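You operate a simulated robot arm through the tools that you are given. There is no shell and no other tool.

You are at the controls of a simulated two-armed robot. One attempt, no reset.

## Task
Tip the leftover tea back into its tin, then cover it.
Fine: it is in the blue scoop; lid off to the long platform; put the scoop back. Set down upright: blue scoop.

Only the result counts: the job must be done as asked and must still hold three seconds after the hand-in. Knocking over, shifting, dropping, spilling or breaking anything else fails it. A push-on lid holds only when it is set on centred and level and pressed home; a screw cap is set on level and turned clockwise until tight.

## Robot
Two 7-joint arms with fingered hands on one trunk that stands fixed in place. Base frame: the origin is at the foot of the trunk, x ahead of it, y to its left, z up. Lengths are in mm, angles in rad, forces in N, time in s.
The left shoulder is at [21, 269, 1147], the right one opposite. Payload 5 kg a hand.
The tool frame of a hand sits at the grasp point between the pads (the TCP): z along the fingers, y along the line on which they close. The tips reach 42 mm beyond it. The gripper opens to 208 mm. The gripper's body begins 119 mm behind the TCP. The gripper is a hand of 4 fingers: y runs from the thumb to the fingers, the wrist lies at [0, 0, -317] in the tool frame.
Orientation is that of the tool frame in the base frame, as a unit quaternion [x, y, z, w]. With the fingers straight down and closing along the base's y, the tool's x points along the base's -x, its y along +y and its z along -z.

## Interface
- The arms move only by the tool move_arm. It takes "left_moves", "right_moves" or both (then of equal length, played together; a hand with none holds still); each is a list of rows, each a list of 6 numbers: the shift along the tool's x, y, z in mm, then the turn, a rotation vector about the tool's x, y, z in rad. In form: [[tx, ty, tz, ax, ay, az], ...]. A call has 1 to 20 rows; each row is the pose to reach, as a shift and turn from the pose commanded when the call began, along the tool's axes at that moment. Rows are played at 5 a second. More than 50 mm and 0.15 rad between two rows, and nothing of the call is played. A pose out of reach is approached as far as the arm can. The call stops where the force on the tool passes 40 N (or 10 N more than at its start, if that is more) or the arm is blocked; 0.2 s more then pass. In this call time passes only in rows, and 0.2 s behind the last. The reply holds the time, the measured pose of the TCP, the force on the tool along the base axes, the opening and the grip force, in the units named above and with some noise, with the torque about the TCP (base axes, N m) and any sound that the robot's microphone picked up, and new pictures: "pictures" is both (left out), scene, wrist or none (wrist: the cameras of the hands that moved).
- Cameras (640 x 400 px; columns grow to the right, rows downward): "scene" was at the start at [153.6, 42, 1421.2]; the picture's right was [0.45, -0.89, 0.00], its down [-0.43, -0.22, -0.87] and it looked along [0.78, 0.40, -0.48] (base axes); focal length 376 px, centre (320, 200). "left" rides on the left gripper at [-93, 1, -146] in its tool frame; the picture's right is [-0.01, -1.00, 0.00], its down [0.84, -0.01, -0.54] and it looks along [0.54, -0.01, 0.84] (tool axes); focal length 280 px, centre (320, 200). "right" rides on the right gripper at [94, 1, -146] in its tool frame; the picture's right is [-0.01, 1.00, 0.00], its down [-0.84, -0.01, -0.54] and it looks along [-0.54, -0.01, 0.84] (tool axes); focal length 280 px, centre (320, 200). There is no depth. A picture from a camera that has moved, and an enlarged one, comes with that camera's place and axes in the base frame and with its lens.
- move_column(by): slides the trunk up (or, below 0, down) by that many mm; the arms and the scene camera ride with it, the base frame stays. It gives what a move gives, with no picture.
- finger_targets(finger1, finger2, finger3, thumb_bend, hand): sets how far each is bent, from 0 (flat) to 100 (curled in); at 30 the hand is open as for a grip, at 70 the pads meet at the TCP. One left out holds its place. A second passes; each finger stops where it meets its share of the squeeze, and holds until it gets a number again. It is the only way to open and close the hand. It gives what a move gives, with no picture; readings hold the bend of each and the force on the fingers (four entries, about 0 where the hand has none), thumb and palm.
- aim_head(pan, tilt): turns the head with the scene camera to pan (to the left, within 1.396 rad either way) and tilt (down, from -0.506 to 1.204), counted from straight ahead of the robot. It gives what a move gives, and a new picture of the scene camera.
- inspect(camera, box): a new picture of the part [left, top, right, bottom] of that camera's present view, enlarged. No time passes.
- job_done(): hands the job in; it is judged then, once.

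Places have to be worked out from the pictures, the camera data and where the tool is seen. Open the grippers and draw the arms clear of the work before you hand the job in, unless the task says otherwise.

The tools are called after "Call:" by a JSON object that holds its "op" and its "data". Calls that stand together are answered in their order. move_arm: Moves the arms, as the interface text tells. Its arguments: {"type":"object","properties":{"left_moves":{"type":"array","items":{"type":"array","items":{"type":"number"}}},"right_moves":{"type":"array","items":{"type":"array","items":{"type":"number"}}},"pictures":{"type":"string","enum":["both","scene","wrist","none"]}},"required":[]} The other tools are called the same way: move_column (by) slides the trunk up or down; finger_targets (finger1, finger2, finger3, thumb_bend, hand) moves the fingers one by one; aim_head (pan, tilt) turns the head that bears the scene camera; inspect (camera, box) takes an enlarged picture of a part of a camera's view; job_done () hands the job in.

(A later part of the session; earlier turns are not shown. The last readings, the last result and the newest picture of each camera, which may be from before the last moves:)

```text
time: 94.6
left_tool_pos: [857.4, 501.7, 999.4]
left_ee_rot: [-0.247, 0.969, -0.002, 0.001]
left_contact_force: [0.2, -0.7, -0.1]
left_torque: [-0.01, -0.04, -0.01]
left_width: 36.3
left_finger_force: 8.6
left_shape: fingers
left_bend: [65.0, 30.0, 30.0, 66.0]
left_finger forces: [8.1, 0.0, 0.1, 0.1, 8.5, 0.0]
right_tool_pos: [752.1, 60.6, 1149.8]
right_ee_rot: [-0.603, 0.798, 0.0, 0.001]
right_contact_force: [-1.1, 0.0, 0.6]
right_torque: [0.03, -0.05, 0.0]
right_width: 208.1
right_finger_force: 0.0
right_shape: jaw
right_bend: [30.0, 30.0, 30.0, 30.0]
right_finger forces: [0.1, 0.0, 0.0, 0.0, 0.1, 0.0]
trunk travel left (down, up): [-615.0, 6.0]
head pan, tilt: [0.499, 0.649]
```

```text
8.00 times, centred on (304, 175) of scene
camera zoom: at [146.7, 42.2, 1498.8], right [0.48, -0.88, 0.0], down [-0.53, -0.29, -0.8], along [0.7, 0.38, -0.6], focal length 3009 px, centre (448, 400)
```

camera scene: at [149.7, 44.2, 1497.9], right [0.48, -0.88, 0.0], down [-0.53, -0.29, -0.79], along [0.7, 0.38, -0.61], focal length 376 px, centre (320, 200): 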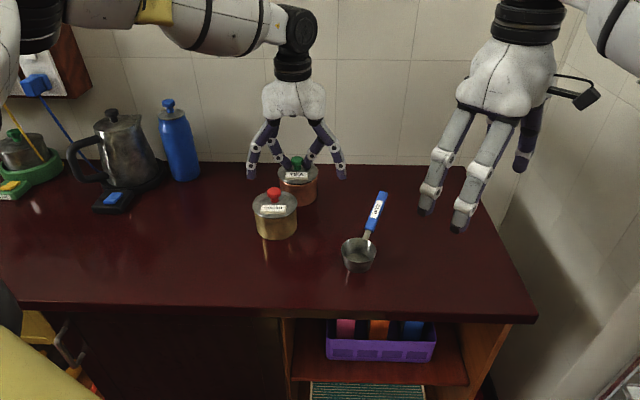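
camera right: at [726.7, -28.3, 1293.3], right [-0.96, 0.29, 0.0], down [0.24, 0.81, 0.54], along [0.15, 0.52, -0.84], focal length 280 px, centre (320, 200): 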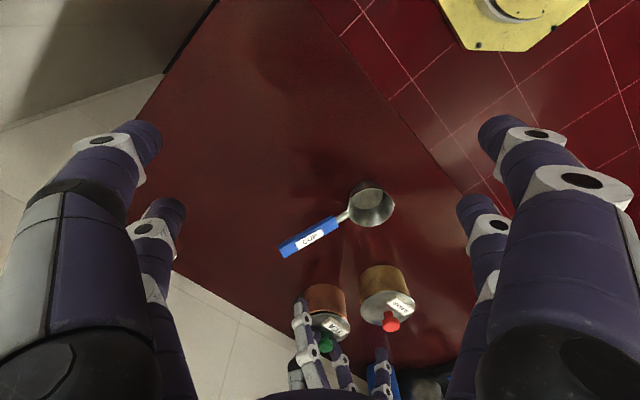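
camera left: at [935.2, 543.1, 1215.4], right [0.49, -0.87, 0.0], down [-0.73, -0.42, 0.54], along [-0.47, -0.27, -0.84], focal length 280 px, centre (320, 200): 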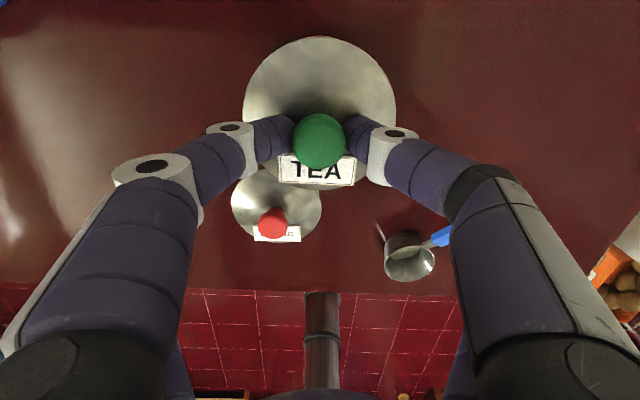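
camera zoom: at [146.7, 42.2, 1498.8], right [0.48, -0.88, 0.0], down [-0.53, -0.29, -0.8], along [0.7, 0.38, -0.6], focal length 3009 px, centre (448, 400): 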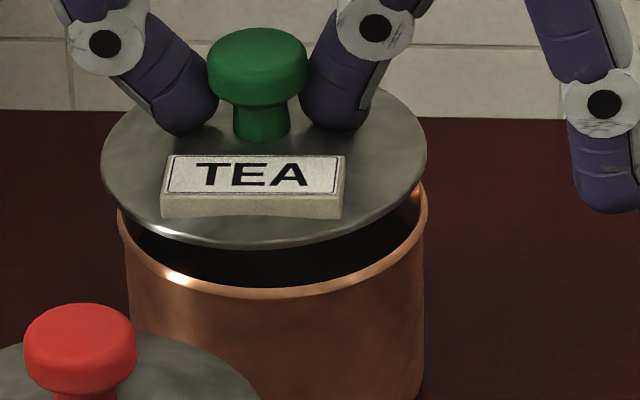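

Much closer now; the remaining offset is about (−2, +1.4) mm. I'll correct that and lower in small steps, watching the force.

Call:
{"op": "move_arm", "data": {"left_moves": [[-1.4, -2.3, 0, 0, 0, 0], [-1.4, -2.3, 4, 0, 0, 0]], "pictures": "none"}}

Call:
{"op": "inspect", "data": {"camera": "right", "box": [296, 300, 360, 340]}}

Call:
{"op": "inspect", "data": {"camera": "scene", "box": [264, 150, 344, 200]}}

```text
time: 95.2
left_tool_pos: [860.9, 501.6, 994.7]
left_ee_rot: [-0.248, 0.969, -0.001, 0.001]
left_contact_force: [-0.2, -0.6, -0.9]
left_torque: [-0.03, 0.05, 0.03]
left_width: 36.2
left_finger_force: 8.7
left_shape: fingers
left_bend: [65.0, 30.0, 30.0, 66.0]
left_finger forces: [8.1, 0.1, 0.1, 0.0, 8.5, 0.0]
right_tool_pos: [752.7, 59.3, 1149.8]
right_ee_rot: [-0.602, 0.798, -0.001, 0.0]
right_contact_force: [0.2, 0.7, -0.3]
right_torque: [0.03, 0.02, 0.02]
right_width: 207.6
right_finger_force: 0.1
right_shape: jaw
right_bend: [30.0, 30.0, 30.0, 30.0]
right_finger forces: [0.0, 0.0, 0.0, 0.0, 0.0, 0.0]
trunk travel left (down, up): [-615.0, 6.0]
head pan, tilt: [0.499, 0.649]
```

```text
10.00 times, centred on (328, 320) of right
camera zoom: at [724.4, -29.6, 1295.2], right [-0.96, 0.29, 0.0], down [0.24, 0.81, 0.54], along [0.15, 0.52, -0.84], focal length 2804 px, centre (240, -1000)
```

zoom: 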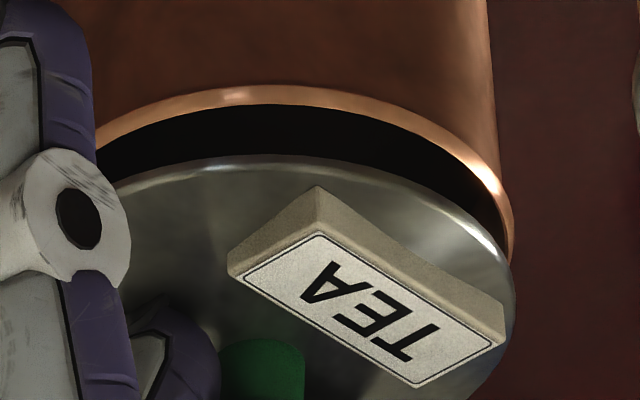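

```text
8.00 times, centred on (304, 175) of scene
camera zoom: at [147.7, 42.6, 1498.6], right [0.48, -0.88, 0.0], down [-0.53, -0.29, -0.8], along [0.7, 0.38, -0.6], focal length 3009 px, centre (448, 400)
```

zoom: 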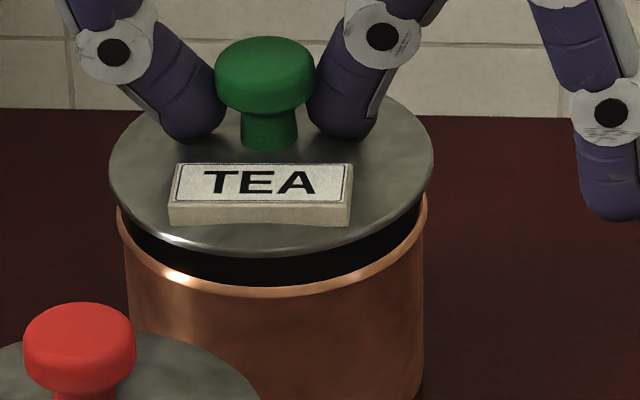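

Both views now agree: the lid is centred within about 1 mm and roughly 18 mm above the rim, with the fingertips resting on it. I'll lower it.

Call:
{"op": "move_arm", "data": {"left_moves": [[0, 0, 4, 0, 0, 0], [0, 0, 8, 0, 0, 0], [0, 0, 12, 0, 0, 0]], "pictures": "none"}}

Call:
{"op": "inspect", "data": {"camera": "right", "box": [296, 290, 360, 330]}}

Call:
{"op": "inspect", "data": {"camera": "scene", "box": [264, 150, 344, 200]}}

```text
time: 96.0
left_tool_pos: [861.1, 501.3, 982.8]
left_ee_rot: [-0.248, 0.969, -0.001, 0.0]
left_contact_force: [-0.8, 0.6, 2.0]
left_torque: [0.18, 0.02, 0.04]
left_width: 35.9
left_finger_force: 9.6
left_shape: fingers
left_bend: [65.0, 30.0, 30.0, 66.0]
left_finger forces: [11.4, 0.0, 0.0, 0.1, 8.2, 0.1]
right_tool_pos: [750.8, 58.3, 1149.5]
right_ee_rot: [-0.603, 0.798, 0.001, 0.0]
right_contact_force: [-0.2, -0.1, 0.2]
right_torque: [-0.01, 0.0, -0.02]
right_width: 207.9
right_finger_force: 0.1
right_shape: jaw
right_bend: [30.0, 30.0, 30.0, 30.0]
right_finger forces: [0.1, 0.1, 0.0, 0.0, 0.1, 0.0]
trunk travel left (down, up): [-615.0, 6.0]
head pan, tilt: [0.499, 0.649]
```

```text
10.00 times, centred on (328, 310) of right
camera zoom: at [723.9, -29.9, 1295.6], right [-0.96, 0.29, 0.0], down [0.24, 0.81, 0.54], along [0.16, 0.52, -0.84], focal length 2804 px, centre (240, -900)
```

zoom: 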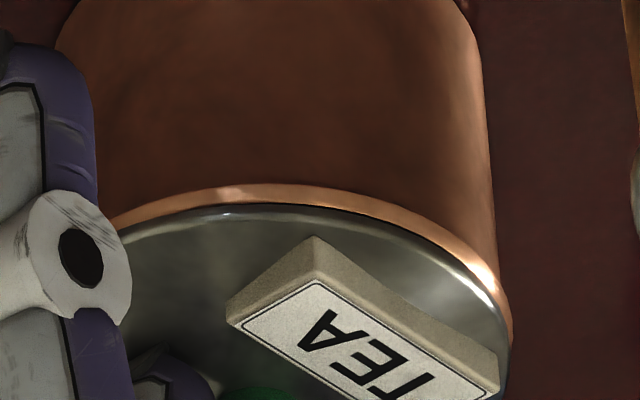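

```text
8.00 times, centred on (304, 175) of scene
camera zoom: at [147.2, 42.4, 1498.8], right [0.48, -0.88, 0.0], down [-0.53, -0.29, -0.8], along [0.7, 0.38, -0.6], focal length 3009 px, centre (448, 400)
```

zoom: 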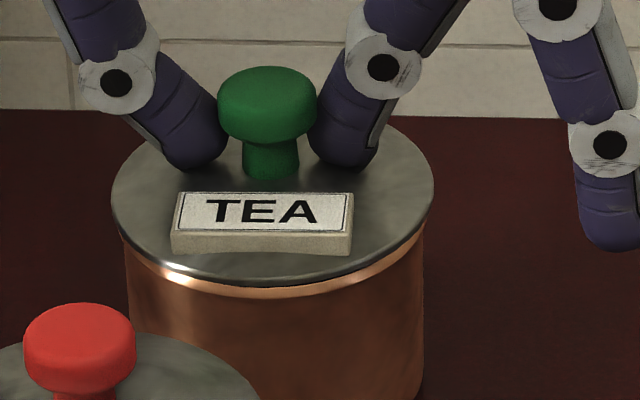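

The lid has touched down (2 N) and looks centred in both views. I'll press it down in small steps, watching for force or a click.

Call:
{"op": "move_arm", "data": {"left_moves": [[0, 0, 1.5, 0, 0, 0], [0, 0, 3, 0, 0, 0]], "pictures": "none"}}

Call:
{"op": "inspect", "data": {"camera": "scene", "box": [264, 150, 344, 200]}}

Call:
{"op": "inspect", "data": {"camera": "right", "box": [296, 290, 360, 330]}}

```text
time: 96.6
left_tool_pos: [859.8, 500.9, 981.0]
left_ee_rot: [-0.248, 0.969, -0.001, 0.001]
left_contact_force: [-0.1, 1.7, 16.4]
left_torque: [0.84, -0.09, -0.01]
left_width: 36.6
left_finger_force: 16.1
left_shape: fingers
left_bend: [64.0, 30.0, 30.0, 66.0]
left_finger forces: [23.9, 0.1, 0.1, 0.0, 8.2, 0.0]
right_tool_pos: [751.2, 61.2, 1149.8]
right_ee_rot: [-0.603, 0.797, 0.001, 0.001]
right_contact_force: [-0.9, 0.1, 1.0]
right_torque: [0.02, -0.01, -0.03]
right_width: 207.9
right_finger_force: 0.0
right_shape: jaw
right_bend: [30.0, 30.0, 30.0, 30.0]
right_finger forces: [0.0, 0.0, 0.0, 0.0, 0.0, 0.0]
trunk travel left (down, up): [-615.0, 6.0]
head pan, tilt: [0.499, 0.649]
```

```text
8.00 times, centred on (304, 175) of scene
camera zoom: at [146.4, 42.0, 1499.0], right [0.48, -0.88, 0.0], down [-0.53, -0.29, -0.8], along [0.7, 0.38, -0.6], focal length 3009 px, centre (448, 400)
```

zoom: 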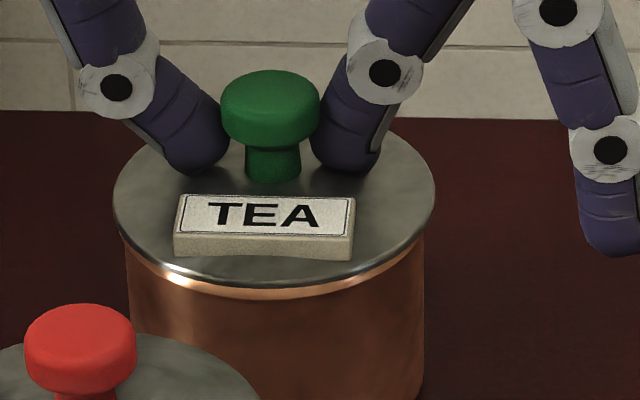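

```text
10.00 times, centred on (328, 310) of right
camera zoom: at [723.3, -30.1, 1296.1], right [-0.96, 0.29, 0.0], down [0.24, 0.81, 0.54], along [0.16, 0.52, -0.84], focal length 2804 px, centre (240, -900)
```

zoom: 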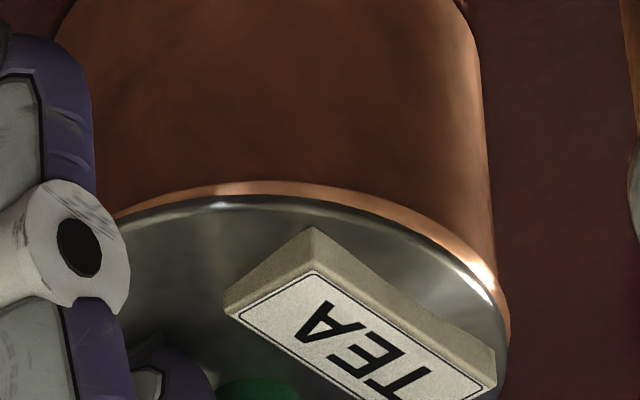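

The lid touches on its left edge first because it tilts about 2° in the grip. I'll back off 2 mm, release the knob so it settles flat on the tin, and then press it from above at the centre.

Call:
{"op": "move_arm", "data": {"left_moves": [[0, 0, -2.5, 0, 0, 0]], "pictures": "none"}}

Call:
{"op": "finger_targets", "data": {"hand": "left", "finger1": 61, "thumb_bend": 61}}

Call:
{"op": "inspect", "data": {"camera": "scene", "box": [264, 150, 344, 200]}}

Call:
{"op": "inspect", "data": {"camera": "left", "box": [160, 20, 480, 220]}}

```text
time: 97.0
left_tool_pos: [860.8, 500.3, 981.9]
left_ee_rot: [-0.249, 0.969, 0.0, 0.001]
left_contact_force: [1.1, 1.0, 7.4]
left_torque: [0.49, -0.07, -0.07]
left_width: 36.4
left_finger_force: 11.4
left_shape: fingers
left_bend: [64.0, 30.0, 30.0, 66.0]
left_finger forces: [16.2, 0.1, 0.0, 0.0, 7.1, 0.1]
right_tool_pos: [751.9, 58.4, 1149.8]
right_ee_rot: [-0.602, 0.798, 0.0, -0.001]
right_contact_force: [-0.1, -0.1, -0.3]
right_torque: [0.0, -0.02, -0.02]
right_width: 207.7
right_finger_force: 0.0
right_shape: jaw
right_bend: [30.0, 30.0, 30.0, 30.0]
right_finger forces: [0.0, 0.1, 0.1, 0.1, 0.1, 0.0]
trunk travel left (down, up): [-615.0, 6.0]
head pan, tilt: [0.499, 0.649]
```

```text
time: 98.0
left_tool_pos: [860.8, 500.4, 982.0]
left_ee_rot: [-0.249, 0.969, 0.001, 0.0]
left_contact_force: [-0.4, -0.8, 6.2]
left_torque: [0.24, -0.11, -0.02]
left_width: 51.1
left_finger_force: 2.8
left_shape: fingers
left_bend: [62.0, 30.0, 30.0, 61.0]
left_finger forces: [6.1, 0.0, 0.0, 0.0, 0.0, 0.0]
right_tool_pos: [751.6, 59.1, 1148.9]
right_ee_rot: [-0.602, 0.798, 0.0, -0.001]
right_contact_force: [0.9, -0.2, 0.0]
right_torque: [0.02, -0.02, -0.02]
right_width: 208.0
right_finger_force: 0.1
right_shape: jaw
right_bend: [30.0, 30.0, 30.0, 30.0]
right_finger forces: [0.1, 0.1, 0.1, 0.0, 0.0, 0.0]
trunk travel left (down, up): [-615.0, 6.0]
head pan, tilt: [0.499, 0.649]
```

```text
8.00 times, centred on (304, 175) of scene
camera zoom: at [147.0, 42.2, 1498.7], right [0.48, -0.88, 0.0], down [-0.53, -0.29, -0.8], along [0.7, 0.38, -0.6], focal length 3009 px, centre (448, 400)
```

zoom: 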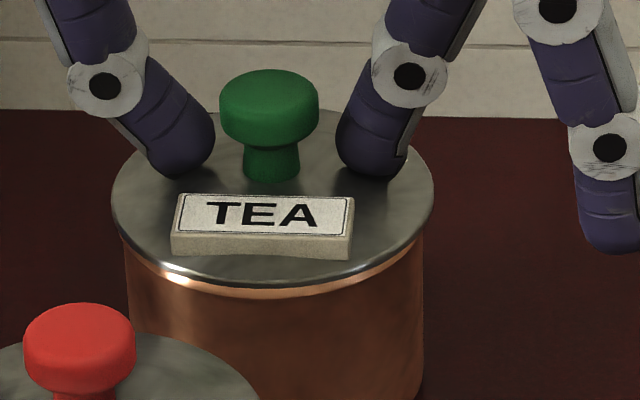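

```text
2.00 times, centred on (320, 120) of left
camera zoom: at [941.7, 548.1, 1127.9], right [0.49, -0.87, 0.0], down [-0.73, -0.41, 0.54], along [-0.47, -0.27, -0.84], focal length 561 px, centre (320, 360)
```

zoom: 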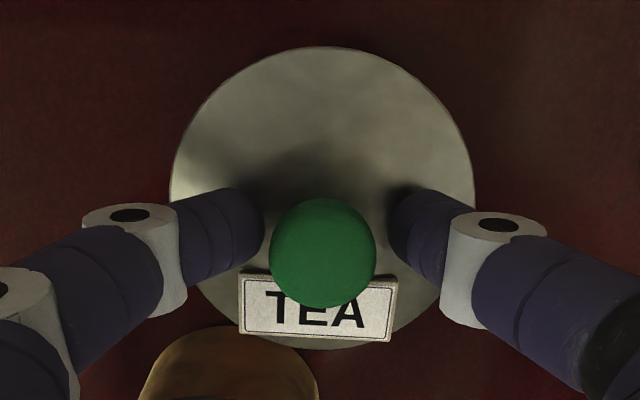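

The knob is free. I'll raise the hand clear of it and look at how the lid sits.

Call:
{"op": "move_arm", "data": {"left_moves": [[0, 0, -5, 0, 0, 0], [0, 0, -15, 0, 0, 0], [0, 0, -35, 0, 0, 0], [0, 0, -60, 0, 0, 0]], "pictures": "none"}}

Call:
{"op": "inspect", "data": {"camera": "scene", "box": [264, 150, 344, 200]}}

Call:
{"op": "inspect", "data": {"camera": "right", "box": [280, 270, 376, 330]}}

Call:
{"op": "inspect", "data": {"camera": "left", "box": [160, 20, 480, 220]}}

```text
time: 99.0
left_tool_pos: [859.7, 500.3, 1043.5]
left_ee_rot: [-0.248, 0.969, -0.001, 0.001]
left_contact_force: [-0.8, -0.4, 0.2]
left_torque: [0.05, -0.1, 0.01]
left_width: 54.6
left_finger_force: 0.1
left_shape: fingers
left_bend: [61.0, 30.0, 30.0, 61.0]
left_finger forces: [0.0, 0.1, 0.0, 0.0, 0.0, 0.0]
right_tool_pos: [751.7, 59.4, 1150.7]
right_ee_rot: [-0.603, 0.798, 0.0, 0.001]
right_contact_force: [-0.3, 0.0, 0.6]
right_torque: [0.04, -0.12, 0.0]
right_width: 207.9
right_finger_force: 0.1
right_shape: jaw
right_bend: [30.0, 30.0, 30.0, 30.0]
right_finger forces: [0.1, 0.1, 0.0, 0.1, 0.1, 0.0]
trunk travel left (down, up): [-615.0, 6.0]
head pan, tilt: [0.499, 0.649]
```

```text
8.00 times, centred on (304, 175) of scene
camera zoom: at [146.6, 42.0, 1498.9], right [0.48, -0.88, 0.0], down [-0.53, -0.29, -0.8], along [0.7, 0.38, -0.6], focal length 3009 px, centre (448, 400)
```

zoom: 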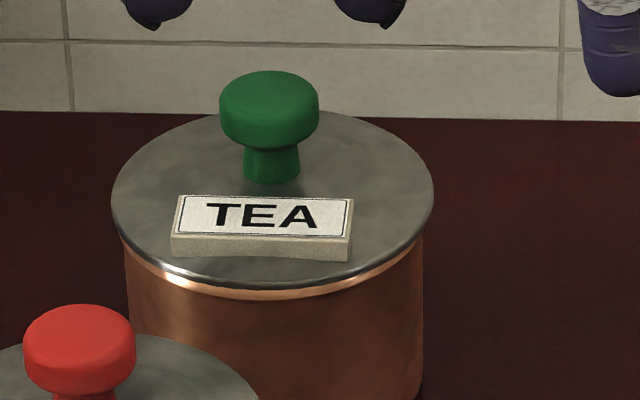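

```text
6.67 times, centred on (328, 300) of right
camera zoom: at [723.4, -30.3, 1296.1], right [-0.96, 0.29, 0.0], down [0.24, 0.81, 0.54], along [0.16, 0.52, -0.84], focal length 1869 px, centre (267, -467)
```

zoom: 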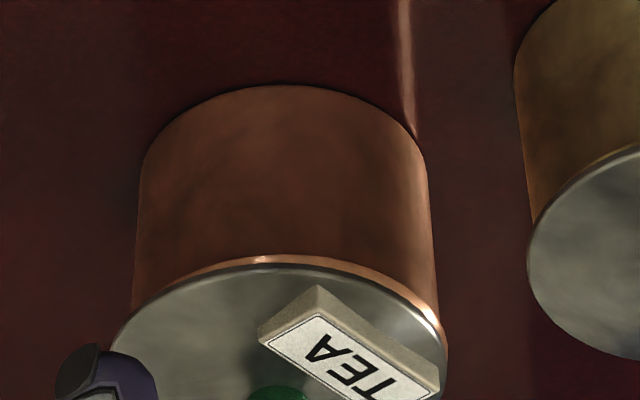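

```text
2.00 times, centred on (320, 120) of left
camera zoom: at [941.4, 548.0, 1188.9], right [0.49, -0.87, 0.0], down [-0.73, -0.41, 0.54], along [-0.47, -0.27, -0.84], focal length 561 px, centre (320, 360)
```

zoom: 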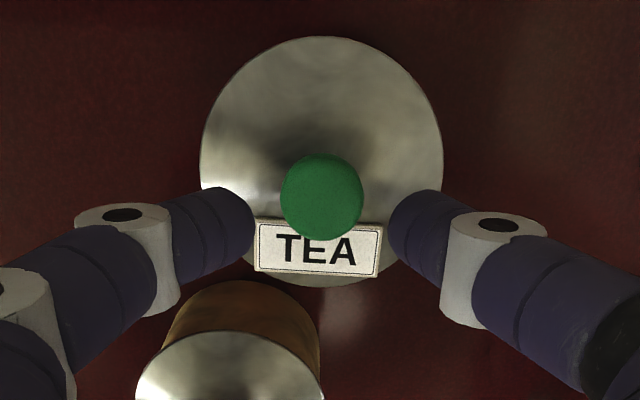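

The lid rests on the tin, but a band of copper rim still shows, so it isn't pressed home. First I'll measure its centring precisely from both side views.

Call:
{"op": "inspect", "data": {"camera": "scene", "box": [272, 160, 296, 175]}}

Call:
{"op": "inspect", "data": {"camera": "scene", "box": [300, 160, 324, 175]}}

Call:
{"op": "inspect", "data": {"camera": "right", "box": [292, 300, 324, 320]}}

Call:
{"op": "inspect", "data": {"camera": "right", "box": [324, 308, 356, 328]}}

```text
16.00 times, centred on (284, 168) of scene
camera zoom: at [146.6, 42.0, 1498.9], right [0.48, -0.88, 0.0], down [-0.53, -0.29, -0.8], along [0.7, 0.38, -0.6], focal length 6018 px, centre (896, 720)
```

zoom: 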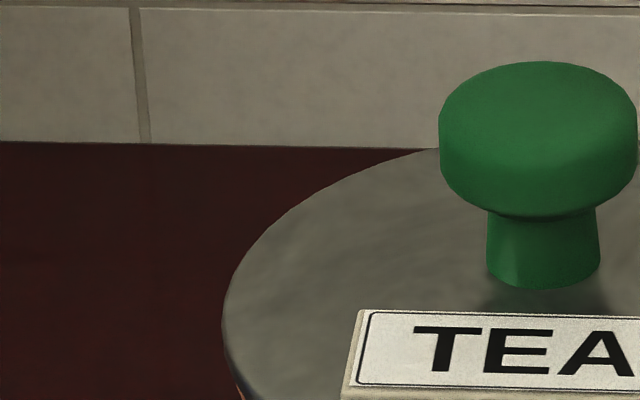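

```text
16.00 times, centred on (312, 168) of scene
camera zoom: at [146.6, 42.0, 1498.9], right [0.48, -0.88, 0.0], down [-0.53, -0.29, -0.8], along [0.7, 0.38, -0.6], focal length 6018 px, centre (448, 720)
```

zoom: 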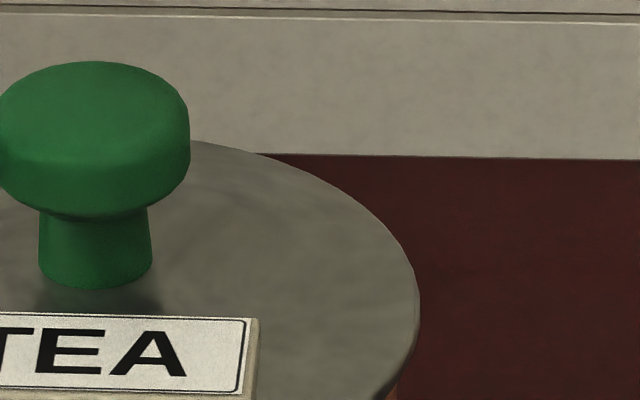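

```text
16.00 times, centred on (308, 310) of right
camera zoom: at [723.4, -30.3, 1296.1], right [-0.96, 0.29, 0.0], down [0.24, 0.81, 0.54], along [0.16, 0.52, -0.84], focal length 4486 px, centre (512, -1560)
```

zoom: 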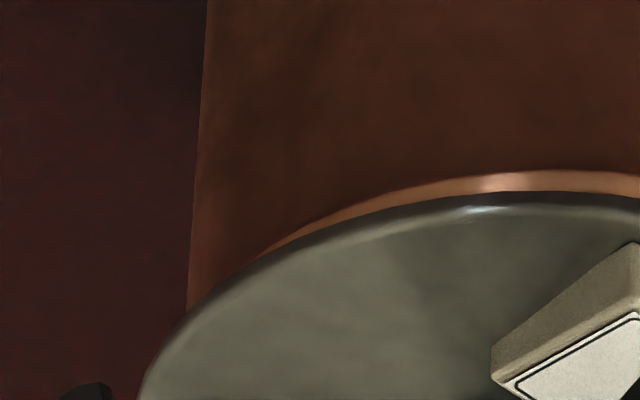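

```text
16.00 times, centred on (340, 318) of right
camera zoom: at [723.4, -30.3, 1296.1], right [-0.96, 0.29, 0.0], down [0.24, 0.81, 0.54], along [0.16, 0.52, -0.84], focal length 4486 px, centre (0, -1688)
```

zoom: 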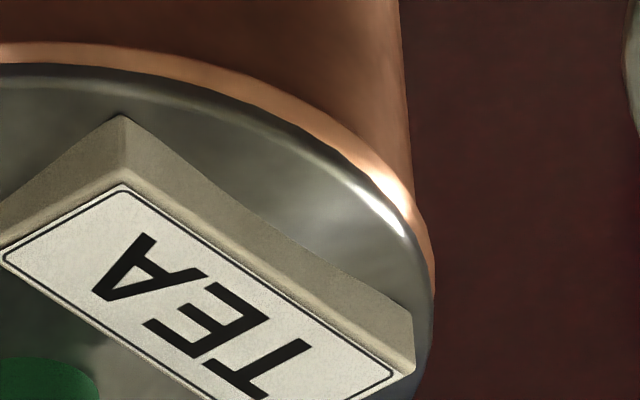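

The lid sits about 2.5 mm too far from the robot. I'll grip the knob lightly, lift it 3 mm, shift it back by that amount, and set it down again.

Call:
{"op": "move_arm", "data": {"left_moves": [[0, -0.5, 20, 0, 0, 0], [0, -0.5, 40, 0, 0, 0], [0, -0.5, 50, 0, 0, 0], [0, -0.5, 54, 0, 0, 0]], "pictures": "none"}}

Call:
{"op": "finger_targets", "data": {"hand": "left", "finger1": 67, "thumb_bend": 67}}

Call:
{"op": "move_arm", "data": {"left_moves": [[0, 0, -2, 0, 0, 0], [0, 0, -4, 0, 0, 0]], "pictures": "none"}}

Call:
{"op": "inspect", "data": {"camera": "scene", "box": [264, 150, 344, 200]}}

Call:
{"op": "inspect", "data": {"camera": "right", "box": [280, 280, 376, 340]}}

```text
time: 100.0
left_tool_pos: [861.0, 500.3, 986.9]
left_ee_rot: [-0.248, 0.969, 0.0, 0.0]
left_contact_force: [0.1, -0.6, 0.1]
left_torque: [0.01, -0.02, -0.02]
left_width: 54.5
left_finger_force: 0.1
left_shape: fingers
left_bend: [61.0, 30.0, 30.0, 61.0]
left_finger forces: [0.0, 0.0, 0.1, 0.0, 0.0, 0.1]
right_tool_pos: [750.9, 58.9, 1149.1]
right_ee_rot: [-0.602, 0.798, 0.0, 0.0]
right_contact_force: [0.4, -0.3, -1.5]
right_torque: [-0.01, 0.0, -0.01]
right_width: 208.0
right_finger_force: 0.0
right_shape: jaw
right_bend: [30.0, 30.0, 30.0, 30.0]
right_finger forces: [0.1, 0.1, 0.1, 0.1, 0.0, 0.0]
trunk travel left (down, up): [-615.0, 6.0]
head pan, tilt: [0.499, 0.649]
```

```text
time: 101.0
left_tool_pos: [860.3, 501.2, 987.5]
left_ee_rot: [-0.247, 0.969, 0.0, 0.001]
left_contact_force: [-0.5, 0.5, -0.1]
left_torque: [-0.01, 0.02, 0.01]
left_width: 38.8
left_finger_force: 4.9
left_shape: fingers
left_bend: [64.0, 30.0, 30.0, 66.0]
left_finger forces: [4.9, 0.0, 0.0, 0.0, 5.1, 0.0]
right_tool_pos: [750.8, 59.1, 1148.6]
right_ee_rot: [-0.602, 0.798, 0.0, 0.001]
right_contact_force: [-1.0, 0.1, -0.1]
right_torque: [0.04, -0.01, 0.0]
right_width: 207.8
right_finger_force: 0.0
right_shape: jaw
right_bend: [30.0, 30.0, 30.0, 30.0]
right_finger forces: [0.0, 0.0, 0.0, 0.1, 0.0, 0.0]
trunk travel left (down, up): [-615.0, 6.0]
head pan, tilt: [0.499, 0.649]
```

```text
time: 101.6
left_tool_pos: [860.7, 501.2, 992.8]
left_ee_rot: [-0.248, 0.969, -0.001, 0.0]
left_contact_force: [1.0, 0.3, -1.3]
left_torque: [0.01, 0.02, -0.03]
left_width: 38.6
left_finger_force: 4.9
left_shape: fingers
left_bend: [64.0, 30.0, 30.0, 66.0]
left_finger forces: [4.9, 0.0, 0.1, 0.1, 5.0, 0.0]
right_tool_pos: [751.1, 58.9, 1148.7]
right_ee_rot: [-0.602, 0.798, -0.001, 0.0]
right_contact_force: [-0.1, -0.5, -0.5]
right_torque: [-0.01, 0.01, -0.01]
right_width: 207.9
right_finger_force: 0.0
right_shape: jaw
right_bend: [30.0, 30.0, 30.0, 30.0]
right_finger forces: [0.1, 0.0, 0.0, 0.1, 0.1, 0.0]
trunk travel left (down, up): [-615.0, 6.0]
head pan, tilt: [0.499, 0.649]
```

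```text
8.00 times, centred on (304, 175) of scene
camera zoom: at [147.4, 42.5, 1498.7], right [0.48, -0.88, 0.0], down [-0.53, -0.29, -0.8], along [0.7, 0.38, -0.6], focal length 3009 px, centre (448, 400)
```

zoom: 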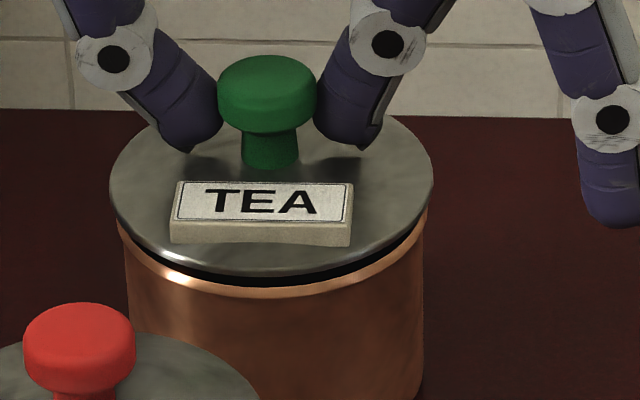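

```text
6.67 times, centred on (328, 310) of right
camera zoom: at [724.1, -29.8, 1295.4], right [-0.96, 0.29, 0.0], down [0.24, 0.81, 0.54], along [0.15, 0.52, -0.84], focal length 1869 px, centre (267, -533)
```

zoom: 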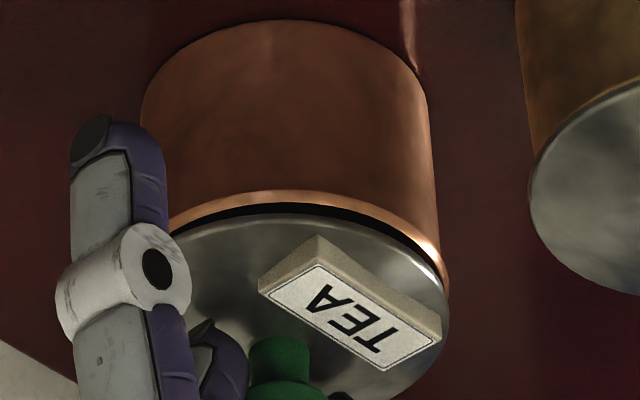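

The lid is lifted a few mm. I'll shift it 2.6 mm back toward the robot and compare views.

Call:
{"op": "move_arm", "data": {"left_moves": [[1.3, 0.2, 0, 0, 0, 0], [2.6, 0.3, 0, 0, 0, 0]], "pictures": "none"}}

Call:
{"op": "inspect", "data": {"camera": "right", "box": [324, 304, 356, 324]}}

Call:
{"op": "inspect", "data": {"camera": "scene", "box": [264, 150, 344, 200]}}

Call:
{"op": "inspect", "data": {"camera": "left", "box": [224, 20, 416, 140]}}

```text
time: 102.2
left_tool_pos: [858.9, 499.6, 992.5]
left_ee_rot: [-0.248, 0.969, 0.0, 0.0]
left_contact_force: [1.2, 0.9, -1.4]
left_torque: [-0.02, 0.03, -0.01]
left_width: 38.9
left_finger_force: 5.0
left_shape: fingers
left_bend: [64.0, 30.0, 30.0, 66.0]
left_finger forces: [4.9, 0.0, 0.0, 0.0, 5.1, 0.0]
right_tool_pos: [752.6, 60.5, 1149.2]
right_ee_rot: [-0.603, 0.798, 0.0, 0.0]
right_contact_force: [-0.5, -0.1, -0.1]
right_torque: [0.01, 0.02, 0.02]
right_width: 207.9
right_finger_force: 0.1
right_shape: jaw
right_bend: [30.0, 30.0, 30.0, 30.0]
right_finger forces: [0.1, 0.1, 0.0, 0.1, 0.1, 0.0]
trunk travel left (down, up): [-615.0, 6.0]
head pan, tilt: [0.499, 0.649]
```

```text
16.00 times, centred on (340, 314) of right
camera zoom: at [724.2, -29.8, 1295.4], right [-0.96, 0.29, 0.0], down [0.24, 0.81, 0.54], along [0.15, 0.52, -0.84], focal length 4486 px, centre (0, -1624)
```

zoom: 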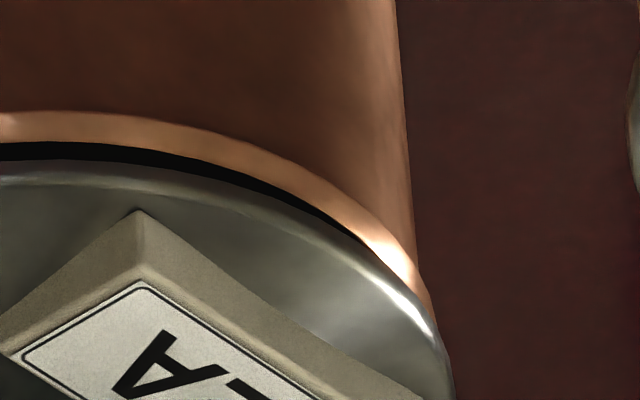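

```text
8.00 times, centred on (304, 175) of scene
camera zoom: at [147.4, 42.5, 1498.7], right [0.48, -0.88, 0.0], down [-0.53, -0.29, -0.8], along [0.7, 0.38, -0.6], focal length 3009 px, centre (448, 400)
```

zoom: 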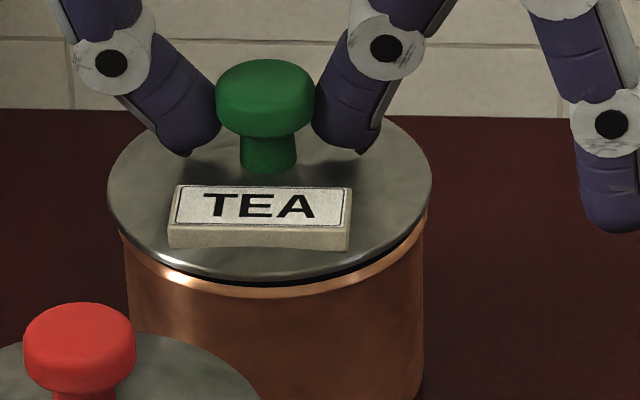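

```text
3.33 times, centred on (320, 80) of left
camera zoom: at [939.9, 547.1, 1137.8], right [0.49, -0.87, 0.0], down [-0.73, -0.42, 0.54], along [-0.47, -0.27, -0.84], focal length 935 px, centre (320, 600)
```

zoom: 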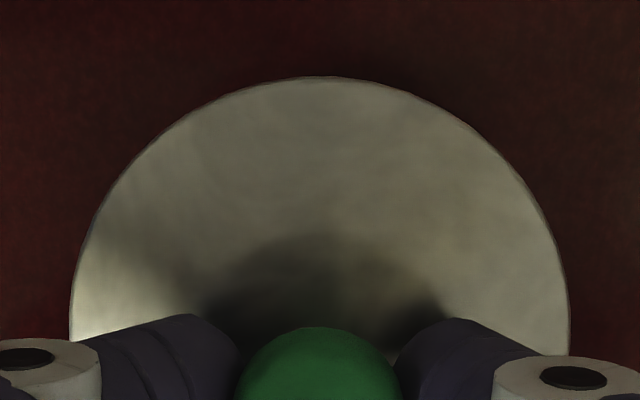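

That's nearly perfect, with about 1 mm left. I'll make a fine shift, lower until it just touches, and release.

Call:
{"op": "move_arm", "data": {"left_moves": [[0.8, -0.8, 0, 0, 0, 0], [0.8, -0.8, 2.5, 0, 0, 0], [0.8, -0.8, 5, 0, 0, 0]], "pictures": "none"}}

Call:
{"op": "inspect", "data": {"camera": "scene", "box": [264, 150, 344, 200]}}

Call:
{"op": "inspect", "data": {"camera": "right", "box": [324, 304, 356, 324]}}

```text
time: 103.0
left_tool_pos: [858.5, 499.0, 987.9]
left_ee_rot: [-0.248, 0.969, -0.001, 0.0]
left_contact_force: [-0.3, 0.5, -0.4]
left_torque: [0.02, 0.04, 0.01]
left_width: 38.5
left_finger_force: 5.0
left_shape: fingers
left_bend: [64.0, 30.0, 30.0, 66.0]
left_finger forces: [4.9, 0.0, 0.0, 0.1, 5.1, 0.0]
right_tool_pos: [752.2, 60.1, 1149.0]
right_ee_rot: [-0.602, 0.798, 0.0, 0.0]
right_contact_force: [-0.3, 0.1, 0.1]
right_torque: [0.01, -0.03, -0.03]
right_width: 207.7
right_finger_force: 0.1
right_shape: jaw
right_bend: [30.0, 30.0, 30.0, 30.0]
right_finger forces: [0.0, 0.0, 0.0, 0.1, 0.1, 0.0]
trunk travel left (down, up): [-615.0, 6.0]
head pan, tilt: [0.499, 0.649]
```

```text
8.00 times, centred on (304, 175) of scene
camera zoom: at [147.4, 42.5, 1498.7], right [0.48, -0.88, 0.0], down [-0.53, -0.29, -0.8], along [0.7, 0.38, -0.6], focal length 3009 px, centre (448, 400)
```

zoom: 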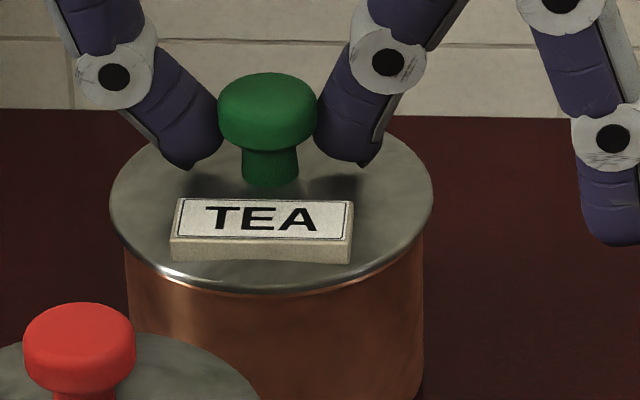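

```text
16.00 times, centred on (340, 314) of right
camera zoom: at [724.1, -29.8, 1295.4], right [-0.96, 0.29, 0.0], down [0.24, 0.81, 0.54], along [0.15, 0.52, -0.84], focal length 4486 px, centre (0, -1624)
```

zoom: 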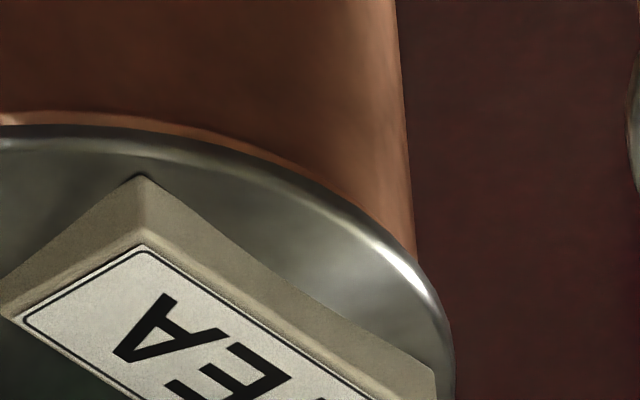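

Now that it's centred, the lid has dropped over the rim and hides the copper bead, at the same height as when I first gripped it. I'll lower a little more until contact.

Call:
{"op": "move_arm", "data": {"left_moves": [[0, 0, 1, 0, 0, 0], [0, 0, 2, 0, 0, 0]], "pictures": "none"}}

Call:
{"op": "inspect", "data": {"camera": "scene", "box": [264, 150, 344, 200]}}

Call:
{"op": "inspect", "data": {"camera": "right", "box": [280, 280, 376, 340]}}

```text
time: 103.6
left_tool_pos: [858.3, 498.6, 985.2]
left_ee_rot: [-0.248, 0.969, -0.001, 0.002]
left_contact_force: [-0.8, 0.0, 4.6]
left_torque: [0.06, -0.05, 0.0]
left_width: 38.5
left_finger_force: 5.4
left_shape: fingers
left_bend: [64.0, 30.0, 30.0, 66.0]
left_finger forces: [5.2, 0.0, 0.0, 0.1, 5.4, 0.0]
right_tool_pos: [751.7, 58.5, 1149.4]
right_ee_rot: [-0.602, 0.799, 0.0, 0.0]
right_contact_force: [0.5, -1.9, -0.4]
right_torque: [0.01, 0.0, -0.01]
right_width: 207.8
right_finger_force: 0.1
right_shape: jaw
right_bend: [30.0, 30.0, 30.0, 30.0]
right_finger forces: [0.0, 0.1, 0.0, 0.0, 0.1, 0.1]
trunk travel left (down, up): [-615.0, 6.0]
head pan, tilt: [0.499, 0.649]
```

```text
8.00 times, centred on (304, 175) of scene
camera zoom: at [147.1, 42.3, 1498.8], right [0.48, -0.88, 0.0], down [-0.53, -0.29, -0.8], along [0.7, 0.38, -0.6], focal length 3009 px, centre (448, 400)
```

zoom: 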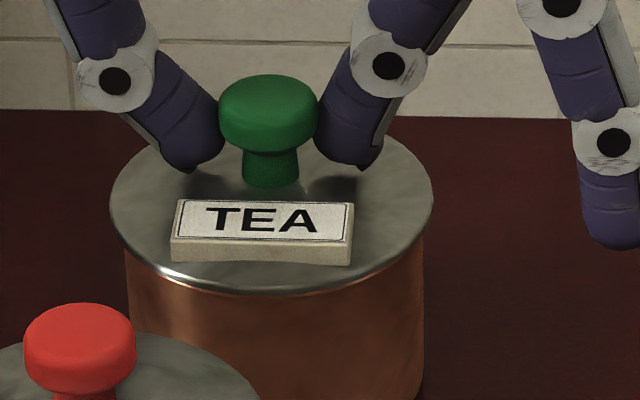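

```text
6.67 times, centred on (328, 310) of right
camera zoom: at [723.9, -29.9, 1295.6], right [-0.96, 0.29, 0.0], down [0.24, 0.81, 0.54], along [0.16, 0.52, -0.84], focal length 1869 px, centre (267, -533)
```

zoom: 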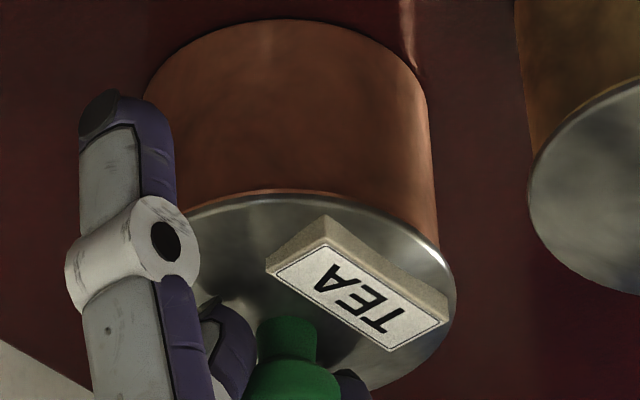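

The contact is even (4.6 N, almost no torque), so the lid is seated level. I'll release the knob and rise; then I'll press the lid home with all four fingertips spread evenly around the knob.

Call:
{"op": "finger_targets", "data": {"hand": "left", "finger1": 60, "thumb_bend": 60}}

Call:
{"op": "move_arm", "data": {"left_moves": [[0, 0, -5, 0, 0, 0], [0, 0, -20, 0, 0, 0], [0, 0, -40, 0, 0, 0], [0, 0, -60, 0, 0, 0]], "pictures": "none"}}

Call:
{"op": "inspect", "data": {"camera": "scene", "box": [264, 150, 344, 200]}}

Call:
{"op": "inspect", "data": {"camera": "right", "box": [280, 280, 376, 340]}}

Call:
{"op": "inspect", "data": {"camera": "left", "box": [160, 20, 480, 220]}}

```text
time: 104.6
left_tool_pos: [858.3, 499.5, 984.5]
left_ee_rot: [-0.248, 0.969, -0.001, 0.0]
left_contact_force: [-0.5, 0.3, 0.5]
left_torque: [-0.02, -0.01, 0.01]
left_width: 59.5
left_finger_force: 0.1
left_shape: fingers
left_bend: [60.0, 30.0, 30.0, 60.0]
left_finger forces: [0.0, 0.0, 0.1, 0.0, 0.1, 0.0]
right_tool_pos: [751.0, 59.9, 1148.3]
right_ee_rot: [-0.603, 0.798, 0.0, 0.0]
right_contact_force: [-0.1, 0.0, 0.7]
right_torque: [0.01, -0.01, 0.0]
right_width: 208.0
right_finger_force: 0.1
right_shape: jaw
right_bend: [30.0, 30.0, 30.0, 30.0]
right_finger forces: [0.0, 0.0, 0.0, 0.0, 0.0, 0.0]
trunk travel left (down, up): [-615.0, 6.0]
head pan, tilt: [0.499, 0.649]
```

```text
time: 105.6
left_tool_pos: [857.2, 498.1, 1045.8]
left_ee_rot: [-0.248, 0.969, -0.001, 0.001]
left_contact_force: [0.2, -0.3, -0.1]
left_torque: [0.0, -0.01, -0.02]
left_width: 59.9
left_finger_force: 0.2
left_shape: fingers
left_bend: [60.0, 30.0, 30.0, 60.0]
left_finger forces: [0.0, 0.1, 0.1, 0.1, 0.0, 0.0]
right_tool_pos: [750.9, 59.7, 1148.9]
right_ee_rot: [-0.602, 0.798, 0.001, 0.0]
right_contact_force: [0.1, 0.3, 0.4]
right_torque: [0.01, -0.03, 0.0]
right_width: 208.0
right_finger_force: 0.0
right_shape: jaw
right_bend: [30.0, 30.0, 30.0, 30.0]
right_finger forces: [0.1, 0.1, 0.0, 0.0, 0.0, 0.0]
trunk travel left (down, up): [-615.0, 6.0]
head pan, tilt: [0.499, 0.649]
```

```text
8.00 times, centred on (304, 175) of scene
camera zoom: at [147.0, 42.2, 1498.8], right [0.48, -0.88, 0.0], down [-0.53, -0.29, -0.8], along [0.7, 0.38, -0.6], focal length 3009 px, centre (448, 400)
```

zoom: 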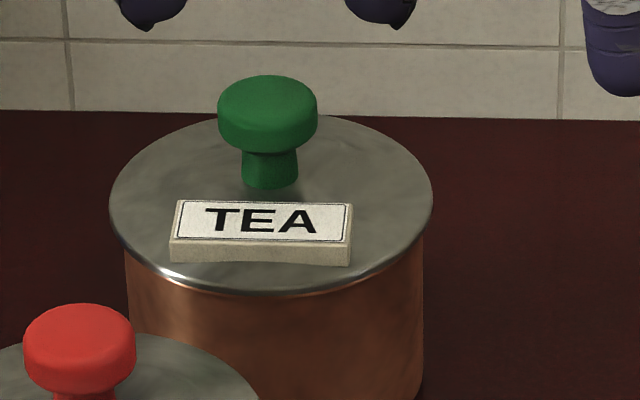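

```text
6.67 times, centred on (328, 310) of right
camera zoom: at [723.7, -30.1, 1295.7], right [-0.96, 0.29, 0.0], down [0.24, 0.81, 0.54], along [0.16, 0.52, -0.84], focal length 1869 px, centre (267, -533)
```

zoom: 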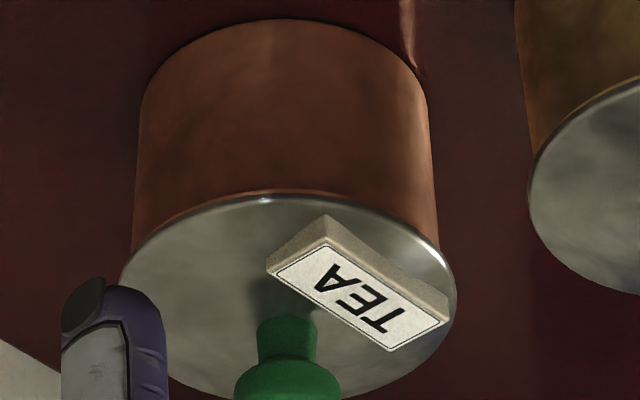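

```text
2.00 times, centred on (320, 120) of left
camera zoom: at [938.9, 545.6, 1190.7], right [0.49, -0.87, 0.0], down [-0.73, -0.41, 0.54], along [-0.47, -0.27, -0.84], focal length 561 px, centre (320, 360)
```

zoom: 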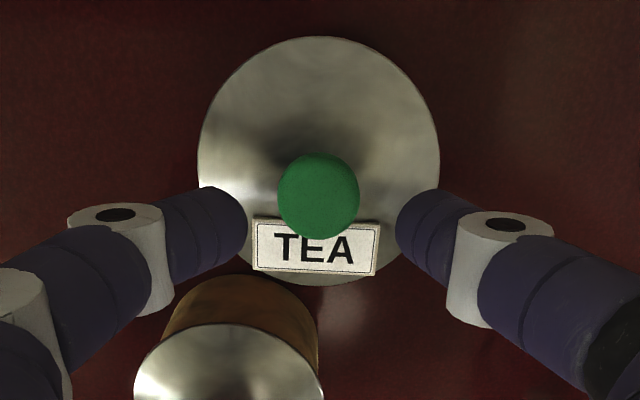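

The lid now sits level and centred with only a hairline of copper below. I'll centre the hand over the knob with all four fingers at equal bend for an even press.

Call:
{"op": "finger_targets", "data": {"hand": "left", "finger1": 56, "finger2": 56, "finger3": 56, "thumb_bend": 56}}

Call:
{"op": "move_arm", "data": {"left_moves": [[-9, 0.4, 0, 0, 0, 0], [-19, 0.8, 0, 0, 0, 0], [-28, 1.1, 0, 0, 0, 0]], "pictures": "none"}}

Call:
{"op": "inspect", "data": {"camera": "left", "box": [160, 60, 480, 260]}}

Call:
{"op": "inspect", "data": {"camera": "scene", "box": [240, 120, 368, 200]}}

```text
time: 106.6
left_tool_pos: [858.6, 497.6, 1043.9]
left_ee_rot: [-0.248, 0.969, -0.001, 0.0]
left_contact_force: [-0.4, -0.3, -0.1]
left_torque: [-0.01, 0.01, 0.01]
left_width: 80.5
left_finger_force: 0.0
left_shape: fingers
left_bend: [56.0, 56.0, 56.0, 56.0]
left_finger forces: [0.0, 0.0, 0.1, 0.0, 0.1, 0.0]
right_tool_pos: [751.7, 59.3, 1148.3]
right_ee_rot: [-0.602, 0.798, 0.0, 0.0]
right_contact_force: [0.4, 0.8, 0.1]
right_torque: [0.03, 0.0, 0.03]
right_width: 207.9
right_finger_force: 0.1
right_shape: jaw
right_bend: [30.0, 30.0, 30.0, 30.0]
right_finger forces: [0.0, 0.1, 0.1, 0.0, 0.0, 0.1]
trunk travel left (down, up): [-615.0, 6.0]
head pan, tilt: [0.499, 0.649]
```

```text
time: 107.4
left_tool_pos: [882.3, 513.1, 1044.2]
left_ee_rot: [-0.249, 0.969, 0.0, 0.001]
left_contact_force: [0.0, 0.3, -0.6]
left_torque: [-0.03, 0.04, -0.01]
left_width: 80.5
left_finger_force: 0.1
left_shape: fingers
left_bend: [56.0, 56.0, 56.0, 56.0]
left_finger forces: [0.0, 0.0, 0.0, 0.0, 0.0, 0.0]
right_tool_pos: [751.6, 59.6, 1148.2]
right_ee_rot: [-0.601, 0.799, 0.0, 0.0]
right_contact_force: [0.1, -0.8, -0.1]
right_torque: [-0.05, 0.04, -0.02]
right_width: 207.9
right_finger_force: 0.1
right_shape: jaw
right_bend: [30.0, 30.0, 30.0, 30.0]
right_finger forces: [0.0, 0.0, 0.0, 0.0, 0.0, 0.1]
trunk travel left (down, up): [-615.0, 6.0]
head pan, tilt: [0.499, 0.649]
```

```text
2.00 times, centred on (320, 160) of left
camera zoom: at [963.9, 560.5, 1190.0], right [0.49, -0.87, 0.0], down [-0.73, -0.41, 0.54], along [-0.47, -0.27, -0.84], focal length 561 px, centre (320, 280)
```

zoom: 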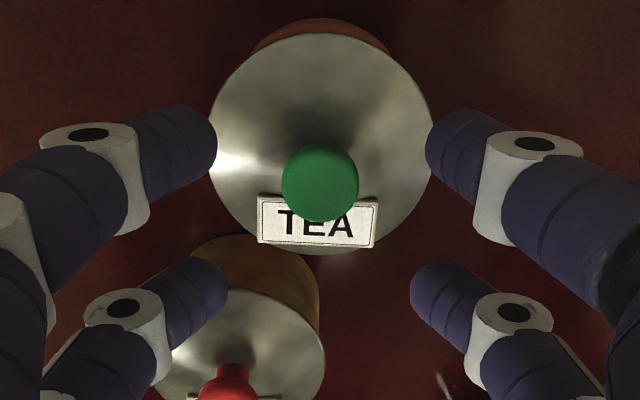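

```text
5.00 times, centred on (304, 160) of scene
camera zoom: at [147.9, 42.7, 1498.5], right [0.48, -0.88, 0.0], down [-0.53, -0.29, -0.8], along [0.7, 0.38, -0.61], focal length 1881 px, centre (400, 400)
```

zoom: 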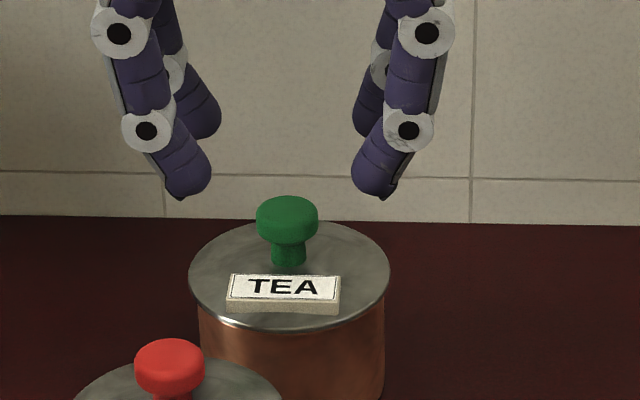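

All four tips are symmetric around the knob. I'll bring them in slightly so they land on the lid but clear of the label, and descend to just above it.

Call:
{"op": "finger_targets", "data": {"hand": "left", "finger1": 60, "finger2": 60, "finger3": 60, "thumb_bend": 60}}

Call:
{"op": "move_arm", "data": {"left_moves": [[0, 0, 18, 0, 0, 0], [0, 0, 36, 0, 0, 0], [0, 0, 50, 0, 0, 0], [0, 0, 55, 0, 0, 0]], "pictures": "none"}}

Call:
{"op": "inspect", "data": {"camera": "scene", "box": [240, 130, 368, 210]}}

Call:
{"op": "inspect", "data": {"camera": "left", "box": [160, 60, 480, 260]}}

Call:
{"op": "inspect", "data": {"camera": "right", "box": [264, 280, 392, 360]}}

```text
time: 108.4
left_tool_pos: [882.5, 513.0, 1045.9]
left_ee_rot: [-0.248, 0.969, 0.0, 0.0]
left_contact_force: [0.1, -0.4, 0.4]
left_torque: [-0.03, 0.0, -0.01]
left_width: 60.9
left_finger_force: 0.1
left_shape: fingers
left_bend: [60.0, 60.0, 60.0, 60.0]
left_finger forces: [0.0, 0.0, 0.1, 0.0, 0.0, 0.1]
right_tool_pos: [751.2, 59.7, 1148.2]
right_ee_rot: [-0.603, 0.798, 0.0, 0.0]
right_contact_force: [-0.3, 1.2, 0.0]
right_torque: [0.01, -0.01, 0.0]
right_width: 207.7
right_finger_force: 0.0
right_shape: jaw
right_bend: [30.0, 30.0, 30.0, 30.0]
right_finger forces: [0.0, 0.0, 0.0, 0.0, 0.0, 0.1]
trunk travel left (down, up): [-615.0, 6.0]
head pan, tilt: [0.499, 0.649]
```

```text
time: 109.4
left_tool_pos: [882.8, 512.5, 990.2]
left_ee_rot: [-0.248, 0.969, -0.001, 0.0]
left_contact_force: [-0.5, 0.3, 0.7]
left_torque: [0.04, -0.04, -0.02]
left_width: 61.1
left_finger_force: 0.0
left_shape: fingers
left_bend: [60.0, 60.0, 60.0, 60.0]
left_finger forces: [0.0, 0.0, 0.0, 0.1, 0.0, 0.1]
right_tool_pos: [750.6, 59.8, 1148.7]
right_ee_rot: [-0.603, 0.798, 0.0, 0.0]
right_contact_force: [0.0, -1.1, 0.4]
right_torque: [-0.04, -0.02, 0.01]
right_width: 207.8
right_finger_force: 0.0
right_shape: jaw
right_bend: [30.0, 30.0, 30.0, 30.0]
right_finger forces: [0.0, 0.0, 0.0, 0.1, 0.1, 0.0]
trunk travel left (down, up): [-615.0, 6.0]
head pan, tilt: [0.499, 0.649]
```

```text
5.00 times, centred on (304, 170) of scene
camera zoom: at [147.1, 42.3, 1498.8], right [0.48, -0.88, 0.0], down [-0.53, -0.29, -0.8], along [0.7, 0.38, -0.6], focal length 1881 px, centre (400, 350)
```

zoom: 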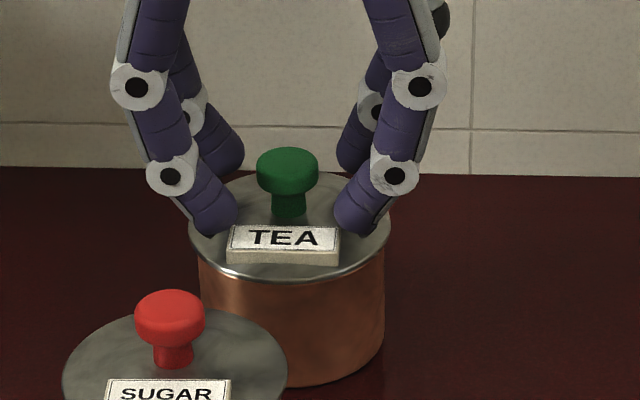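

```text
2.00 times, centred on (320, 160) of left
camera zoom: at [963.4, 559.8, 1135.5], right [0.49, -0.87, 0.0], down [-0.73, -0.41, 0.54], along [-0.47, -0.27, -0.84], focal length 561 px, centre (320, 280)
```

zoom: 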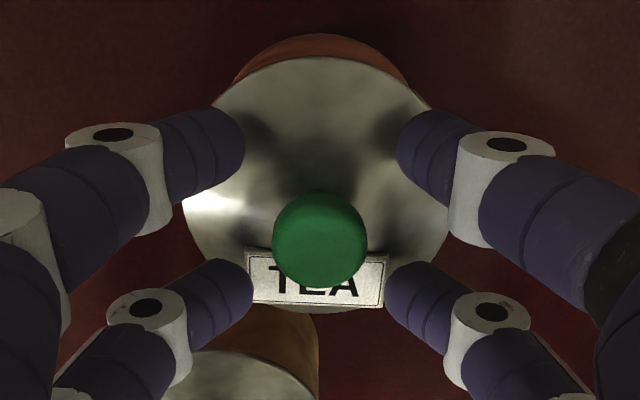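

```text
5.00 times, centred on (328, 320) of right
camera zoom: at [723.9, -29.9, 1295.6], right [-0.96, 0.29, 0.0], down [0.24, 0.81, 0.54], along [0.16, 0.52, -0.84], focal length 1402 px, centre (280, -400)
```

zoom: 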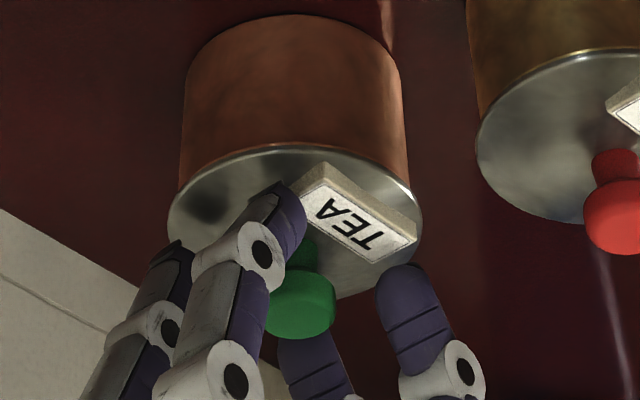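

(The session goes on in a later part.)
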